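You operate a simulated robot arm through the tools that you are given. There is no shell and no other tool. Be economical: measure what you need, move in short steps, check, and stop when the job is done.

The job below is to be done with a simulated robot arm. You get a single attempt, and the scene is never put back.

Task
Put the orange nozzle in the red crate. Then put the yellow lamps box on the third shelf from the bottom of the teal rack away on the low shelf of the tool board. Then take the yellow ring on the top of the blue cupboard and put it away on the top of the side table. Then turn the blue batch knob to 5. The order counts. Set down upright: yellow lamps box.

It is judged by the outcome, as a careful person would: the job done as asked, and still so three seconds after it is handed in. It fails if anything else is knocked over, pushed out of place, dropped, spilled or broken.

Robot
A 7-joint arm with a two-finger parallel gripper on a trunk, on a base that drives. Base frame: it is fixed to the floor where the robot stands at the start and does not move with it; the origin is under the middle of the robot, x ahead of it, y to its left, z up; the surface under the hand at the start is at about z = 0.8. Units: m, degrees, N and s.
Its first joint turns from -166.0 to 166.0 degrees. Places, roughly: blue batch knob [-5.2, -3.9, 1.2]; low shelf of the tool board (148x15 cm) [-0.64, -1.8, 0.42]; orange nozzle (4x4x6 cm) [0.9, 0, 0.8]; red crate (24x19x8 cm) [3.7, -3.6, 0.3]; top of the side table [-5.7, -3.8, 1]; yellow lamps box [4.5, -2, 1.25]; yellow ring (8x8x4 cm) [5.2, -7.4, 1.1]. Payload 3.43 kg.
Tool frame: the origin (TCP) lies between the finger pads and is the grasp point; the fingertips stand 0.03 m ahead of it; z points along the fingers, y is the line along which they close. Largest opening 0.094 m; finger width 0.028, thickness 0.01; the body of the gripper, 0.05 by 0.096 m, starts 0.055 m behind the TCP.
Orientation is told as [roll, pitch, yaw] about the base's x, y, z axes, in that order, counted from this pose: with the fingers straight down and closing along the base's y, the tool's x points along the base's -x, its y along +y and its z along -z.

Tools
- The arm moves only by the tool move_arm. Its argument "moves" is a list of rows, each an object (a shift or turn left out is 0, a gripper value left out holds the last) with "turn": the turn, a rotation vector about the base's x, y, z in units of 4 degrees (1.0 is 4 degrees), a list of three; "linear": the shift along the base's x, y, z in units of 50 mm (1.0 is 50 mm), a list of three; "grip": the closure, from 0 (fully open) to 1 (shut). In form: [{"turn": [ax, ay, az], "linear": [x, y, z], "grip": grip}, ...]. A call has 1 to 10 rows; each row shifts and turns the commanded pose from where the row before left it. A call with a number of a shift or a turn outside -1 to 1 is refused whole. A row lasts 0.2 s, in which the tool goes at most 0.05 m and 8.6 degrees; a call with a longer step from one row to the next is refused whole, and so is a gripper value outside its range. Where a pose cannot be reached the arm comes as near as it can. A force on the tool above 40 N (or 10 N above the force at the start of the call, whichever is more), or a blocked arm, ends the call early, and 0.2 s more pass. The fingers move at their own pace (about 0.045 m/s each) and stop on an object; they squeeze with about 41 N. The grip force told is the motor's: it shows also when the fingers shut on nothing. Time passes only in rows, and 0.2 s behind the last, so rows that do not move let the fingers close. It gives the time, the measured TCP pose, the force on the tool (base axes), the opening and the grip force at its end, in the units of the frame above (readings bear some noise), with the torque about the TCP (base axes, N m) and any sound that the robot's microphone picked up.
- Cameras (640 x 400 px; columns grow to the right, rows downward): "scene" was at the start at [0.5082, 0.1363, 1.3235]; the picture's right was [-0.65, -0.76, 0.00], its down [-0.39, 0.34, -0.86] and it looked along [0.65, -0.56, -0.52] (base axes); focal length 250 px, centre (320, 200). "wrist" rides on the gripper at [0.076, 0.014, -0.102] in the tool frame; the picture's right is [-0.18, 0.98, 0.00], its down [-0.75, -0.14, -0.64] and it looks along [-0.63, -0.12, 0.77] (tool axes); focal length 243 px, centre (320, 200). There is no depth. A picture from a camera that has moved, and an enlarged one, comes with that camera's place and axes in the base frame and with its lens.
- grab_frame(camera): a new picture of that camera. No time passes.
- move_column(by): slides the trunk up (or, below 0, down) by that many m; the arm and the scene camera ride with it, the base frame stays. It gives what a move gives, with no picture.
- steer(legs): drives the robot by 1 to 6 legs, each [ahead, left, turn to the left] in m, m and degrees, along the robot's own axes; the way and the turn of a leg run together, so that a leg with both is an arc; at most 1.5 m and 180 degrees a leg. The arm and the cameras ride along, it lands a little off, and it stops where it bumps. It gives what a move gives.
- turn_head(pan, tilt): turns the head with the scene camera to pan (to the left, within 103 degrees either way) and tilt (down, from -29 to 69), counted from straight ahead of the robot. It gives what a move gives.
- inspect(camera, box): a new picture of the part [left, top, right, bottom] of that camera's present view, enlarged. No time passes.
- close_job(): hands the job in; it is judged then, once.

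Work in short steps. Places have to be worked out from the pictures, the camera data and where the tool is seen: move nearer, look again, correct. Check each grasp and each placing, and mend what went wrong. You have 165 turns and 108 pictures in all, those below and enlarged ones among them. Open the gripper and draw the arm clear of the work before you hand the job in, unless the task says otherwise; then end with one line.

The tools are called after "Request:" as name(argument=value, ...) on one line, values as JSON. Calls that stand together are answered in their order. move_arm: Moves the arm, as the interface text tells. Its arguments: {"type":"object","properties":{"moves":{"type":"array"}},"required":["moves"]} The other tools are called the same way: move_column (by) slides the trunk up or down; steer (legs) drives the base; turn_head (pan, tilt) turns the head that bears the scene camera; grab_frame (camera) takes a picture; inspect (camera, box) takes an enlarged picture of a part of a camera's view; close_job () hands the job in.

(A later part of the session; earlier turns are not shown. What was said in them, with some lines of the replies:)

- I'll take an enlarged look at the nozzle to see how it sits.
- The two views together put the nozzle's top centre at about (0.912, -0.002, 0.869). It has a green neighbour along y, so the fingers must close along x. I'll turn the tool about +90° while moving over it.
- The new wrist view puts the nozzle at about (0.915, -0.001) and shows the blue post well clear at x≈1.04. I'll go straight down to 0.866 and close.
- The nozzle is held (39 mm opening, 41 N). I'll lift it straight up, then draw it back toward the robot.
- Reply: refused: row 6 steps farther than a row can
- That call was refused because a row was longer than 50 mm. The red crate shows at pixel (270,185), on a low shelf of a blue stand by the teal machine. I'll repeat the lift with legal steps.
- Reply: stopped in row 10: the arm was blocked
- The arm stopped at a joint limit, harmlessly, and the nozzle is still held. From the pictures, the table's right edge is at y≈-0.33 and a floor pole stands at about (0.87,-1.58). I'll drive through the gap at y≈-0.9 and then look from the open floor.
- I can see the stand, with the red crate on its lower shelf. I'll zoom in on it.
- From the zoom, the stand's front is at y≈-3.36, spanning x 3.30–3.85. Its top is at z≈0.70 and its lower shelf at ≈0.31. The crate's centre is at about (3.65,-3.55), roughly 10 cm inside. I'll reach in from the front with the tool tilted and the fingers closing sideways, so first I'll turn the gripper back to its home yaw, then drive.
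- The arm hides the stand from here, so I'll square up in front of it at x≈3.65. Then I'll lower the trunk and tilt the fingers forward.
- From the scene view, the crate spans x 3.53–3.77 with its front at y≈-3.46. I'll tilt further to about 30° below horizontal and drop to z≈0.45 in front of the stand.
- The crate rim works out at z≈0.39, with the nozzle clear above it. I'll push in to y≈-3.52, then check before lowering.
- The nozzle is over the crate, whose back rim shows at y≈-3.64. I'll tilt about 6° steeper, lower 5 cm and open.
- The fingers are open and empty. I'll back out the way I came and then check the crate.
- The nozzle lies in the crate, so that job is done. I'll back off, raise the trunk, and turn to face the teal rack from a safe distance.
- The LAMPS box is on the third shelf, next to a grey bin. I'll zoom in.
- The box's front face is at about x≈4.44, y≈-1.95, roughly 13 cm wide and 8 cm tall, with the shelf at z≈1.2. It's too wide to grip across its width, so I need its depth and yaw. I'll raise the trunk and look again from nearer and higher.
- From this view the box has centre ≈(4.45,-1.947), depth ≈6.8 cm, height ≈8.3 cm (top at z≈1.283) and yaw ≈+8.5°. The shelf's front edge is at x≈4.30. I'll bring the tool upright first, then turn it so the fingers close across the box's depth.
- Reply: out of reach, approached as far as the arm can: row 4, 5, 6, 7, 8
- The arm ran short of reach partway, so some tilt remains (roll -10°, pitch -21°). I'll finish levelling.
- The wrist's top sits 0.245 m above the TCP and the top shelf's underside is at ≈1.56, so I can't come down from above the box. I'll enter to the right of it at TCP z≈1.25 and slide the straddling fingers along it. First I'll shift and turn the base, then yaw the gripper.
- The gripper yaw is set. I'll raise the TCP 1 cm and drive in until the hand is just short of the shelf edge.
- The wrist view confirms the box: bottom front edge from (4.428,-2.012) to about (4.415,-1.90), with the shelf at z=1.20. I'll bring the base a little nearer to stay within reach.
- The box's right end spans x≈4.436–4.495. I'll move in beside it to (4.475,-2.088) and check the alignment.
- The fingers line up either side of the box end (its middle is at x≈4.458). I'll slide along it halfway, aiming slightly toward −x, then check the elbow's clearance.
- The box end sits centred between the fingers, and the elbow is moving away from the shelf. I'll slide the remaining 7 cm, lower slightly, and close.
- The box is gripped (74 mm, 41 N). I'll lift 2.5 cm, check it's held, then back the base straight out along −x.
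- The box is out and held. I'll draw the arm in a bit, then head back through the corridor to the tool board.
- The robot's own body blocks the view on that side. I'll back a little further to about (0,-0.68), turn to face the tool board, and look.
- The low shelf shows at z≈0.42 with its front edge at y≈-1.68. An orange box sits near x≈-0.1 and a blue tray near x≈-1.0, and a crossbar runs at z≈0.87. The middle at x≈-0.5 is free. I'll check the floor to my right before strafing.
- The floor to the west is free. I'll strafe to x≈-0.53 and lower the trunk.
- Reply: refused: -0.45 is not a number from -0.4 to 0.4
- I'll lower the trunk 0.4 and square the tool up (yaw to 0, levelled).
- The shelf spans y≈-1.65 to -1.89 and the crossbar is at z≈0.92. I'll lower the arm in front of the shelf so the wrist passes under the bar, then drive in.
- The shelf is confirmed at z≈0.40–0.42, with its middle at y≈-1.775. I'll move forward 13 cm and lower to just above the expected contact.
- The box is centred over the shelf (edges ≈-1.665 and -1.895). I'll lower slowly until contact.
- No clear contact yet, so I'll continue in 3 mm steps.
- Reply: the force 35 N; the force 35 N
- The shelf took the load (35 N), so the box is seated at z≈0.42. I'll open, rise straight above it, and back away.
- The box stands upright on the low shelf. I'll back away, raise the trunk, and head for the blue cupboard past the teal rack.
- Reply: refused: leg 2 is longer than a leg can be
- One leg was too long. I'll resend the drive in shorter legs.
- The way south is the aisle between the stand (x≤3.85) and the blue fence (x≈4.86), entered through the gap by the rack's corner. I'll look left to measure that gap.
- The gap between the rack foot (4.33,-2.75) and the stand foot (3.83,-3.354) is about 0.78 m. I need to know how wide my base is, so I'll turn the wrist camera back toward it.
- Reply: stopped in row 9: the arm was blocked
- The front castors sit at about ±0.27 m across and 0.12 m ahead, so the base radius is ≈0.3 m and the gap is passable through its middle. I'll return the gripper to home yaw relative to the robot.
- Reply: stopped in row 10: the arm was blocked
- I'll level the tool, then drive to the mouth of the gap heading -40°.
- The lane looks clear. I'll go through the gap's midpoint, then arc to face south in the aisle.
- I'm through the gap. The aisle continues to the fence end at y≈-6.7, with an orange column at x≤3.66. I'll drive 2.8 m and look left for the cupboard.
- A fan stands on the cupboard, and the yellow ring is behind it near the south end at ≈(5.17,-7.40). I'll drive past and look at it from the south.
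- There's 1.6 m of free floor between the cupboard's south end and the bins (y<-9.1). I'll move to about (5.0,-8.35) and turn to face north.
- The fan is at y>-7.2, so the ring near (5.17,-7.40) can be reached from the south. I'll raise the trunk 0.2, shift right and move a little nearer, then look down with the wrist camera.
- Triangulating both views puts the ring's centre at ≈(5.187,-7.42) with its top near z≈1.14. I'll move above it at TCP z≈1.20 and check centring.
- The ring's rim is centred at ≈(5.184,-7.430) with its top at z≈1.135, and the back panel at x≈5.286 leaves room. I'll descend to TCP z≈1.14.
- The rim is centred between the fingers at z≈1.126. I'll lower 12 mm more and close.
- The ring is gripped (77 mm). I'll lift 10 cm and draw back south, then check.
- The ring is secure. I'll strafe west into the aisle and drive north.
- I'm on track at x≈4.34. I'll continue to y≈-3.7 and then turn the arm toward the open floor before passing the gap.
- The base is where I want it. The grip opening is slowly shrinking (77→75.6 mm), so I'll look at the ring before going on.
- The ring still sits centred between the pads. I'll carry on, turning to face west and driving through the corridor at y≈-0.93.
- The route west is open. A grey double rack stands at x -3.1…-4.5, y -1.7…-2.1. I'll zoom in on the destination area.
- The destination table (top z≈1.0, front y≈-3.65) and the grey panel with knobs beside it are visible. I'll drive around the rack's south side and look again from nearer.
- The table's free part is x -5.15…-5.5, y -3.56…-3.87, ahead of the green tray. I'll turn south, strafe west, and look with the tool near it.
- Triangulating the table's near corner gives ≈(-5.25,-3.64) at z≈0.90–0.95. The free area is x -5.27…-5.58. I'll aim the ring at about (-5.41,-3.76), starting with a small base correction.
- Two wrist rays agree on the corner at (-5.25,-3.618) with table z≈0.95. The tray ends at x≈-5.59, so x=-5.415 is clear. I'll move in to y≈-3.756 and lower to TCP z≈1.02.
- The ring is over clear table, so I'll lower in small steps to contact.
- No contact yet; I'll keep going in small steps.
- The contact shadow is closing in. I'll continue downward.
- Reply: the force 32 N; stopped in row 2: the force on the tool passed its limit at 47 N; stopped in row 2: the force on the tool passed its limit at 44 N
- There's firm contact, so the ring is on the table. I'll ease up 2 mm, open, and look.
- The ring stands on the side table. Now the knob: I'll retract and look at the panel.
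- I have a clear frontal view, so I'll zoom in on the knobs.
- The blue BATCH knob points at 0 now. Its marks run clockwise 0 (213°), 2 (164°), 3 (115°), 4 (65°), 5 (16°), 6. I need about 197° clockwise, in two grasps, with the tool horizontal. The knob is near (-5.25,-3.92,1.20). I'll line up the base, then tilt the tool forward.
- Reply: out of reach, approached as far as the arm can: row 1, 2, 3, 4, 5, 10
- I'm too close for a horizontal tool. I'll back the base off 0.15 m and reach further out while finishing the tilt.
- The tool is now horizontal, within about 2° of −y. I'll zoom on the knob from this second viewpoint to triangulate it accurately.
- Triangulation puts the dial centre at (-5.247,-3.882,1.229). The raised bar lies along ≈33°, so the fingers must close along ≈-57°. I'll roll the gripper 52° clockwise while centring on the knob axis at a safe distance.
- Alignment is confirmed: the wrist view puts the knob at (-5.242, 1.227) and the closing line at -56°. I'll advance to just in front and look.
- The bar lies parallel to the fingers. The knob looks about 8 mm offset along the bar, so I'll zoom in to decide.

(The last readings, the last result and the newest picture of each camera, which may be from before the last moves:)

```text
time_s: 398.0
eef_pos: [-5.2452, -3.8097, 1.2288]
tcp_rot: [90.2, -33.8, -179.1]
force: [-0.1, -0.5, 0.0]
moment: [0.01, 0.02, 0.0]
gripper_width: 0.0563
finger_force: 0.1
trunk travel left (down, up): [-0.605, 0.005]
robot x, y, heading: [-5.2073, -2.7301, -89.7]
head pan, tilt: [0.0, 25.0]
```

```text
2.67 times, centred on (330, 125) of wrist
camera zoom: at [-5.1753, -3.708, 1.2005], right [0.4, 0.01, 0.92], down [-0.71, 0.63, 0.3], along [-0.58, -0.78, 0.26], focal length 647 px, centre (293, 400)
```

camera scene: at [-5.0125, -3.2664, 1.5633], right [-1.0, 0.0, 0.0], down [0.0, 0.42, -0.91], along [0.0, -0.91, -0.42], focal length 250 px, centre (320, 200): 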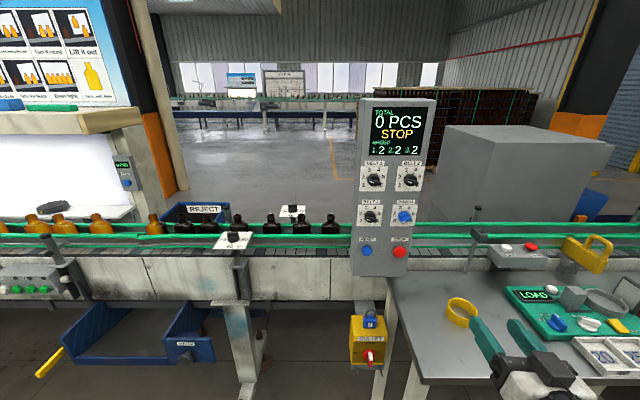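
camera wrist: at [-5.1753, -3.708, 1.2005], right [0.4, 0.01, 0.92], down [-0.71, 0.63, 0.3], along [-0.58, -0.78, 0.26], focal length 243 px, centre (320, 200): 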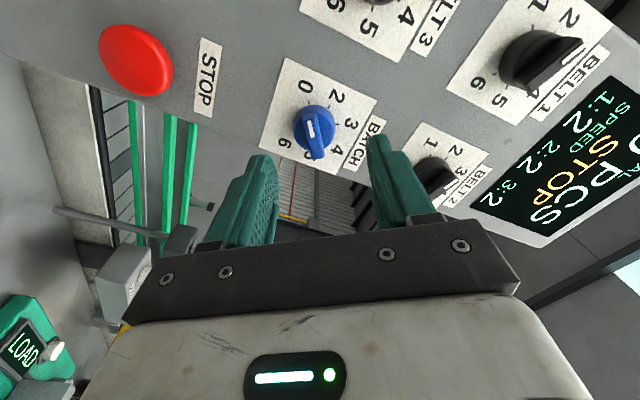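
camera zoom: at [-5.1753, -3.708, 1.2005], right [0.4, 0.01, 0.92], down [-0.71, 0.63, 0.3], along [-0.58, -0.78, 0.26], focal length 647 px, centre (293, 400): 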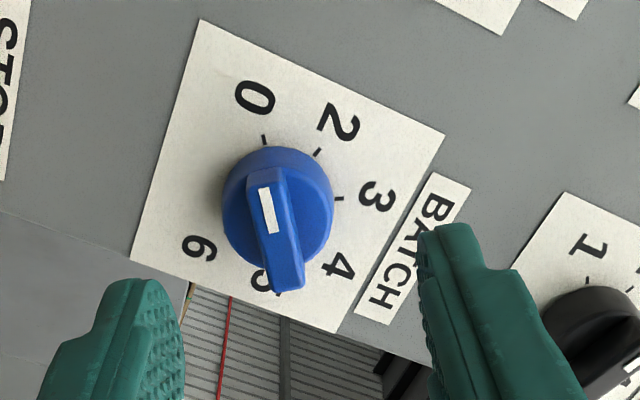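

Reckoning in the tool frame, the knob is within 3–5 mm of the tool axis, so I'll shift z by -2.5 mm. I'll advance in small steps so the fingers straddle the bar.

Request:
move_arm(moves=[{"linear": [0, -0.1, -0.05]}, {"linear": [0, -0.1, 0]}, {"linear": [0, -0.1, 0]}, {"linear": [0, -0.1, 0]}, {"linear": [0, -0.08, 0]}, {}])

Request:
inspect(camera="wrist", box=[230, 70, 430, 220])

```text
time_s: 399.4
eef_pos: [-5.244, -3.8329, 1.2258]
tcp_rot: [90.3, -33.9, -179.2]
force: [0.9, -0.2, -0.6]
moment: [0.0, 0.02, -0.03]
gripper_width: 0.0563
finger_force: 0.0
trunk travel left (down, up): [-0.605, 0.005]
robot x, y, heading: [-5.2052, -2.7318, -90.0]
head pan, tilt: [0.0, 25.0]
```

```text
2.67 times, centred on (330, 145) of wrist
camera zoom: at [-5.1751, -3.731, 1.1979], right [0.4, 0.01, 0.92], down [-0.71, 0.63, 0.3], along [-0.58, -0.78, 0.26], focal length 647 px, centre (293, 347)
```

zoom: 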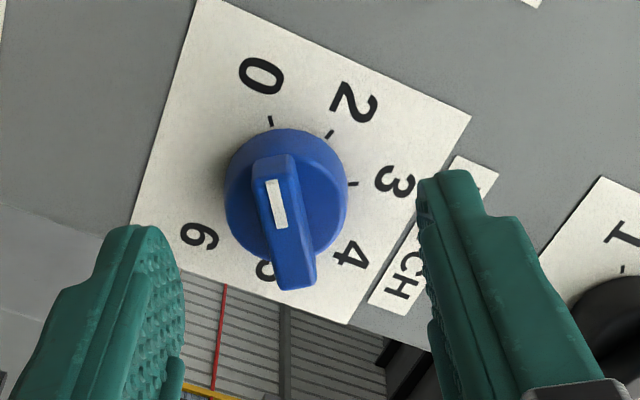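

The bar sits between the fingers, but the tips still seem a few mm short of its front. I'll advance 18 mm more, watching force, and then close.

Request:
move_arm(moves=[{"linear": [0, -0.09, 0]}, {"linear": [0, -0.09, 0]}, {"linear": [0, -0.09, 0]}, {"linear": [0, -0.09, 0]}, {}])

Request:
inspect(camera="wrist", box=[230, 90, 430, 240])

```text
time_s: 400.6
eef_pos: [-5.2455, -3.851, 1.2262]
tcp_rot: [90.1, -34.0, -179.2]
force: [-1.0, 0.4, 0.2]
moment: [0.0, -0.01, -0.02]
gripper_width: 0.0564
finger_force: 0.1
trunk travel left (down, up): [-0.605, 0.005]
robot x, y, heading: [-5.2105, -2.7325, -89.6]
head pan, tilt: [0.0, 25.0]
```

```text
2.67 times, centred on (330, 165) of wrist
camera zoom: at [-5.1745, -3.7486, 1.1976], right [0.4, 0.01, 0.92], down [-0.71, 0.63, 0.3], along [-0.58, -0.78, 0.26], focal length 647 px, centre (293, 293)
```

zoom: 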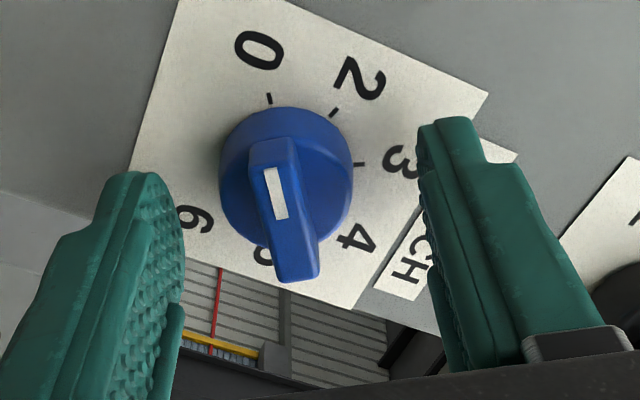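

The tips now overlap the bar by about 1 cm and reach the disc's face. I'll back off 2 mm and close.

Request:
move_arm(moves=[{"linear": [0, 0.05, 0]}, {"grip": 1}, {"grip": 1}, {"grip": 1}, {"grip": 1}, {"grip": 1}])

Request:
inspect(camera="wrist", box=[230, 90, 430, 240])

```text
time_s: 402.0
eef_pos: [-5.2456, -3.8482, 1.2247]
tcp_rot: [90.1, -33.9, -179.1]
force: [-3.7, 5.8, -9.1]
moment: [0.26, 0.01, -0.15]
gripper_width: 0.0298
finger_force: 45.1
trunk travel left (down, up): [-0.605, 0.005]
robot x, y, heading: [-5.2052, -2.7315, -90.0]
head pan, tilt: [0.0, 25.0]
```

```text
2.67 times, centred on (330, 165) of wrist
camera zoom: at [-5.1754, -3.7457, 1.1966], right [0.4, 0.01, 0.92], down [-0.71, 0.63, 0.3], along [-0.58, -0.78, 0.25], focal length 647 px, centre (293, 293)
```

zoom: 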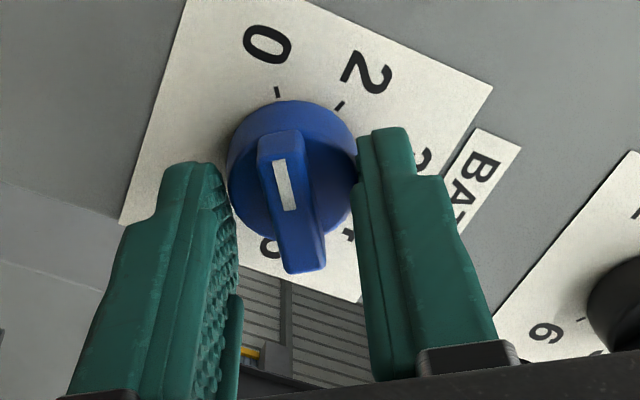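

The fingers clamped the round disc (30 mm), not the bar. I'll open, back off 9 mm, nudge toward the felt offset, and close again.

Request:
move_arm(moves=[{"grip": 0.5}, {"grip": 0.5}, {"grip": 0.5}, {"linear": [-0.02, 0.18, -0.03]}, {}, {"grip": 1}, {"grip": 1}, {"grip": 1}, {"grip": 1}, {"grip": 1}])

```text
time_s: 404.2
eef_pos: [-5.2457, -3.8395, 1.2251]
tcp_rot: [90.2, -33.9, -179.2]
force: [1.9, -0.4, 1.7]
moment: [0.21, 0.0, -0.08]
gripper_width: 0.0101
finger_force: 43.6
trunk travel left (down, up): [-0.605, 0.005]
robot x, y, heading: [-5.208, -2.7291, -89.6]
head pan, tilt: [0.0, 25.0]
```

The opening is 10 mm, so the bar itself is gripped. I'll turn clockwise 40° first and watch the forces.

Request:
move_arm(moves=[{"turn": [0, -1, 0]}, {"turn": [0, -1, 0]}, {"turn": [0, -1, 0]}, {"turn": [0, -1, 0]}, {"turn": [0, -1, 0]}, {"turn": [0, -1, 0]}, {"turn": [0, -1, 0]}, {"turn": [0, -1, 0]}, {"turn": [0, -1, 0]}, {"turn": [0, -1, 0]}])

Request:
inspect(camera="wrist", box=[230, 90, 430, 240])

```text
time_s: 406.4
eef_pos: [-5.2467, -3.839, 1.2249]
tcp_rot: [90.7, 6.2, -179.4]
force: [0.1, -7.9, -3.8]
moment: [0.19, -0.03, 1.3]
gripper_width: 0.01
finger_force: 43.9
trunk travel left (down, up): [-0.605, 0.005]
robot x, y, heading: [-5.2078, -2.7355, -90.0]
head pan, tilt: [0.0, 25.0]
```

```text
2.67 times, centred on (330, 165) of wrist
camera zoom: at [-5.1718, -3.7373, 1.2479], right [-0.29, 0.01, 0.96], down [-0.74, 0.63, -0.23], along [-0.61, -0.78, -0.18], focal length 647 px, centre (293, 293)
```

zoom: 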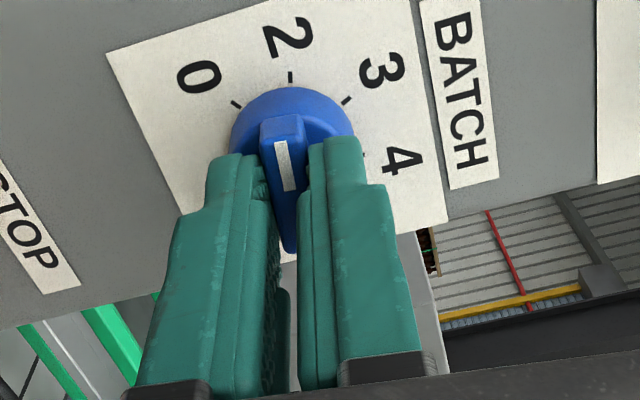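

It's turning with the gripper, and the pointer is almost at 2. I'll continue clockwise.

Request:
move_arm(moves=[{"turn": [0, -1, 0]}, {"turn": [0, -1, 0]}, {"turn": [0, -1, 0]}, {"turn": [0, -1, 0]}, {"turn": [0, -1, 0]}, {"turn": [0, -1, 0]}, {"turn": [0, -1, 0]}, {"turn": [0, -1, 0]}, {"turn": [0, -1, 0]}, {"turn": [0, -1, 0]}])

Request:
move_arm(moves=[{"turn": [0, -1, 0]}, {"turn": [0, -1, 0]}, {"turn": [0, -1, 0]}, {"turn": [0, -1, 0]}, {"turn": [0, -1, 0]}, {"turn": [0, -1, 0]}, {"turn": [0, -1, 0]}])

```text
time_s: 408.6
eef_pos: [-5.2452, -3.8391, 1.2245]
tcp_rot: [91.1, 46.3, -179.1]
force: [6.9, -2.3, -9.4]
moment: [-0.22, 0.03, 1.01]
gripper_width: 0.0098
finger_force: 43.5
trunk travel left (down, up): [-0.605, 0.005]
robot x, y, heading: [-5.2099, -2.7327, -89.9]
head pan, tilt: [0.0, 25.0]
```

```text
time_s: 410.2
eef_pos: [-5.2451, -3.8405, 1.2245]
tcp_rot: [92.9, 74.1, -177.7]
force: [9.5, 2.2, -13.1]
moment: [0.33, 0.04, 0.51]
gripper_width: 0.0099
finger_force: 43.4
trunk travel left (down, up): [-0.605, 0.005]
robot x, y, heading: [-5.2024, -2.7329, -89.6]
head pan, tilt: [0.0, 25.0]
```

Turned 108° so far, with modest side force. I'll shift the TCP about 2 mm with that force and keep turning.

Request:
move_arm(moves=[{"turn": [0, -1, 0], "linear": [0.03, 0, -0.04]}, {"turn": [0, -1, 0]}, {"turn": [0, -1, 0]}, {"turn": [0, -1, 0]}, {"turn": [0, -1, 0]}, {"turn": [0, -1, 0]}, {"turn": [0, -1, 0]}, {"turn": [0, -1, 0]}])

Request:
inspect(camera="wrist", box=[230, 90, 430, 240])

```text
time_s: 412.0
eef_pos: [-5.2447, -3.8402, 1.2246]
tcp_rot: [-91.9, 73.8, -2.7]
force: [2.6, -6.2, 6.3]
moment: [-1.52, -0.05, -0.08]
gripper_width: 0.0098
finger_force: 43.4
trunk travel left (down, up): [-0.605, 0.005]
robot x, y, heading: [-5.21, -2.7276, -89.7]
head pan, tilt: [0.0, 25.0]
```

```text
2.67 times, centred on (330, 165) of wrist
camera zoom: at [-5.2769, -3.7372, 1.2946], right [-0.89, 0.01, -0.45], down [0.36, 0.63, -0.69], along [0.28, -0.78, -0.57], focal length 647 px, centre (293, 293)
```

zoom: 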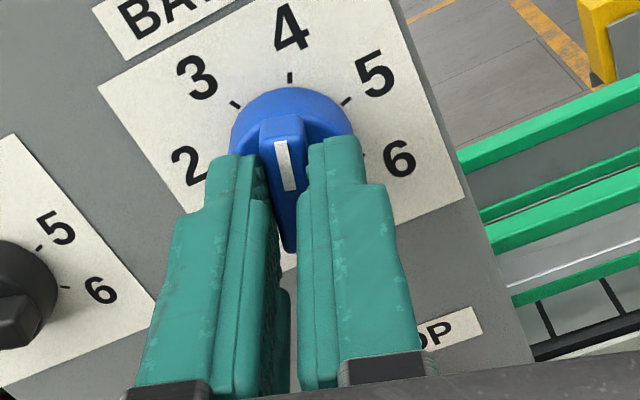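

The pointer is close to 4 after 140°, and about 57° remains to 5. I'll continue.

Request:
move_arm(moves=[{"turn": [0, -1, 0]}, {"turn": [0, -1, 0]}, {"turn": [0, -1, 0]}, {"turn": [0, -1, 0]}, {"turn": [0, -1, 0]}, {"turn": [0, -1, 0]}, {"turn": [0, -1, 0]}, {"turn": [0, -1, 0]}])

```text
time_s: 413.8
eef_pos: [-5.2443, -3.8405, 1.2241]
tcp_rot: [-90.2, 41.8, -1.1]
force: [0.0, -15.7, 17.8]
moment: [-0.64, 0.04, 0.14]
gripper_width: 0.0101
finger_force: 43.5
trunk travel left (down, up): [-0.605, 0.005]
robot x, y, heading: [-5.2076, -2.7285, -89.9]
head pan, tilt: [0.0, 25.0]
```

No joint limit yet (172° turned). I'll relieve the side force slightly and finish the last ~25°.

Request:
move_arm(moves=[{"turn": [0, -1, 0], "linear": [0, -0.01, 0.05]}, {"turn": [0, -1, 0]}, {"turn": [0, -1, 0]}, {"turn": [0, -1, 0]}, {"turn": [0, -1, 0]}, {"turn": [0, -1, 0]}, {"turn": [0, -0.35, 0]}, {}])

Request:
inspect(camera="wrist", box=[230, 70, 430, 220])

```text
time_s: 415.6
eef_pos: [-5.2441, -3.8398, 1.2245]
tcp_rot: [-89.4, 16.5, -0.6]
force: [3.3, -1.7, 0.6]
moment: [-0.17, -0.04, 0.72]
gripper_width: 0.0097
finger_force: 43.7
trunk travel left (down, up): [-0.605, 0.005]
robot x, y, heading: [-5.205, -2.7299, -90.1]
head pan, tilt: [0.0, 25.0]
```

```text
2.67 times, centred on (330, 145) of wrist
camera zoom: at [-5.319, -3.7373, 1.236], right [-0.1, 0.01, -0.99], down [0.77, 0.63, -0.07], along [0.63, -0.77, -0.07], focal length 647 px, centre (293, 347)
```

zoom: 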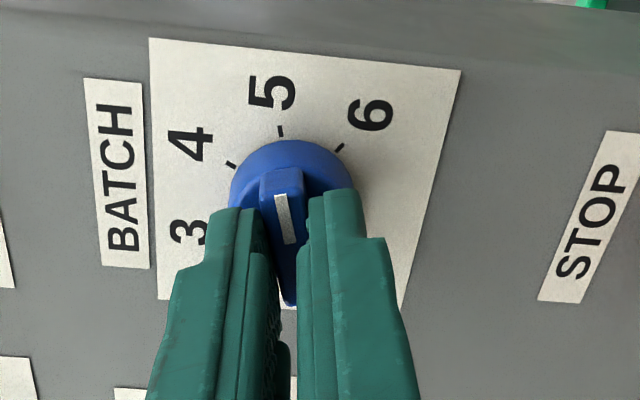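

The pointer lines up with 5. I'll open the fingers, withdraw straight back, and verify.

Request:
move_arm(moves=[{"grip": 0.5}, {"grip": 0.5}, {"grip": 0.5}, {"linear": [0, 0.4, 0]}, {"linear": [0, 0.8, 0]}, {"linear": [0, 0.8, 0]}, {"linear": [0, 0.8, 0]}])

Request:
inspect(camera="scene", box=[370, 182, 440, 252])

```text
time_s: 417.2
eef_pos: [-5.2437, -3.7012, 1.2257]
tcp_rot: [-89.5, 16.5, -0.6]
force: [-0.5, -1.0, 0.0]
moment: [-0.05, -0.02, 0.0]
gripper_width: 0.047
finger_force: 0.0
trunk travel left (down, up): [-0.605, 0.005]
robot x, y, heading: [-5.208, -2.7305, -89.6]
head pan, tilt: [0.0, 25.0]
```

```text
5.71 times, centred on (405, 217) of scene
camera zoom: at [-5.0125, -3.2665, 1.5633], right [-1.0, 0.0, 0.0], down [0.0, 0.42, -0.91], along [0.0, -0.91, -0.42], focal length 1427 px, centre (-166, 103)
```

zoom: 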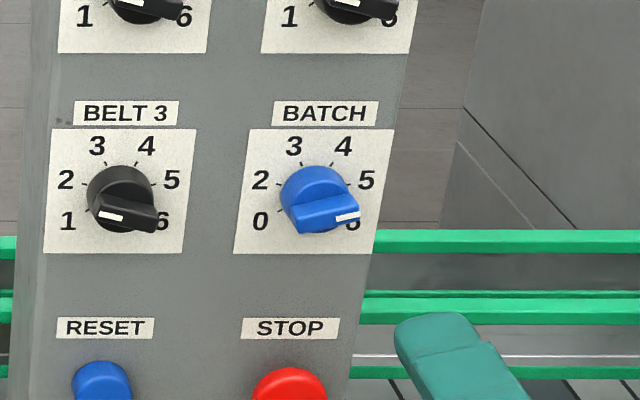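

BATCH now points to 5 and the other controls are unchanged. I'll back away, open the gripper fully, and take a last look.

Request:
steer(legs=[[-0.3, 0, 0]])

Request:
move_arm(moves=[{"grip": 0}, {"grip": 0}, {"grip": 0}, {"grip": 0}])

Request:
grab_frame(camera="scene")

```text
time_s: 419.2
eef_pos: [-5.2485, -3.3974, 1.2266]
tcp_rot: [-89.4, 16.4, -0.9]
force: [0.3, -0.7, 0.5]
moment: [0.01, 0.06, -0.01]
gripper_width: 0.0472
finger_force: 0.1
trunk travel left (down, up): [-0.605, 0.005]
robot x, y, heading: [-5.2075, -2.4311, -89.8]
head pan, tilt: [0.0, 25.0]
```

```text
time_s: 420.2
eef_pos: [-5.249, -3.3988, 1.2256]
tcp_rot: [-89.4, 16.5, -0.9]
force: [-0.1, -0.6, -0.4]
moment: [-0.01, 0.03, 0.02]
gripper_width: 0.0941
finger_force: 0.0
trunk travel left (down, up): [-0.605, 0.005]
robot x, y, heading: [-5.209, -2.4271, -90.0]
head pan, tilt: [0.0, 25.0]
```

```text
11 pictures are left
camera scene: at [-5.0151, -2.9653, 1.5633], right [-1.0, 0.0, 0.0], down [0.0, 0.42, -0.91], along [0.0, -0.91, -0.42], focal length 250 px, centre (320, 200)
```

scene: 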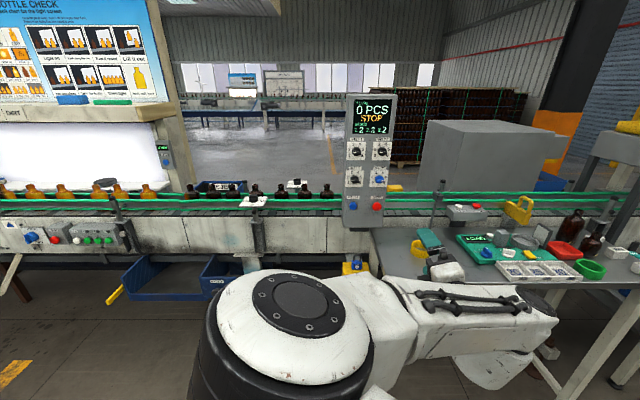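

The gripper hides the ring from here, so I'll back off a bit more to confirm it.

Request:
steer(legs=[[-0.1, 0.3, 0]])

Request:
inspect(camera="scene", box=[360, 130, 600, 300])

```text
time_s: 422.4
eef_pos: [-4.9446, -3.3004, 1.2254]
tcp_rot: [-89.5, 16.5, -1.2]
force: [-0.6, -0.2, -0.2]
moment: [-0.02, 0.03, 0.01]
gripper_width: 0.0941
finger_force: 0.1
trunk travel left (down, up): [-0.605, 0.005]
robot x, y, heading: [-4.8992, -2.3338, -90.2]
head pan, tilt: [0.0, 25.0]
```

```text
2.35 times, centred on (480, 215) of scene
camera zoom: at [-4.7091, -2.8681, 1.5633], right [-1.0, 0.0, 0.0], down [0.0, 0.42, -0.91], along [0.0, -0.91, -0.42], focal length 588 px, centre (-56, 165)
```

zoom: 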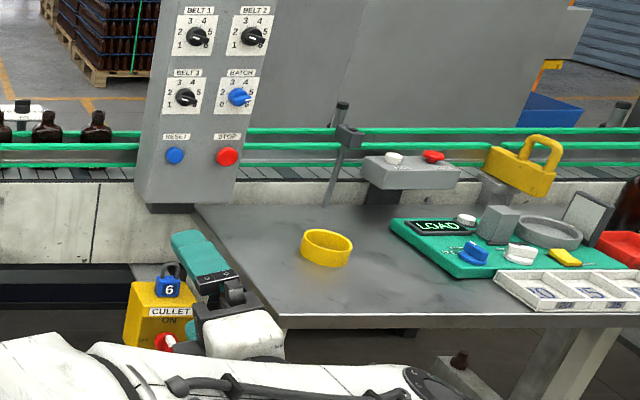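

The ring stands on the side table, BATCH reads 5, the arm is clear and the gripper is open. I'll hand the job in.

Request:
close_job()

```text
The job is handed in.
```

All four parts were done in the order asked: the orange nozzle is in the red crate, the yellow lamps box is upright on the tool board's low shelf, the yellow ring is on the side table, and the blue batch knob points to 5.
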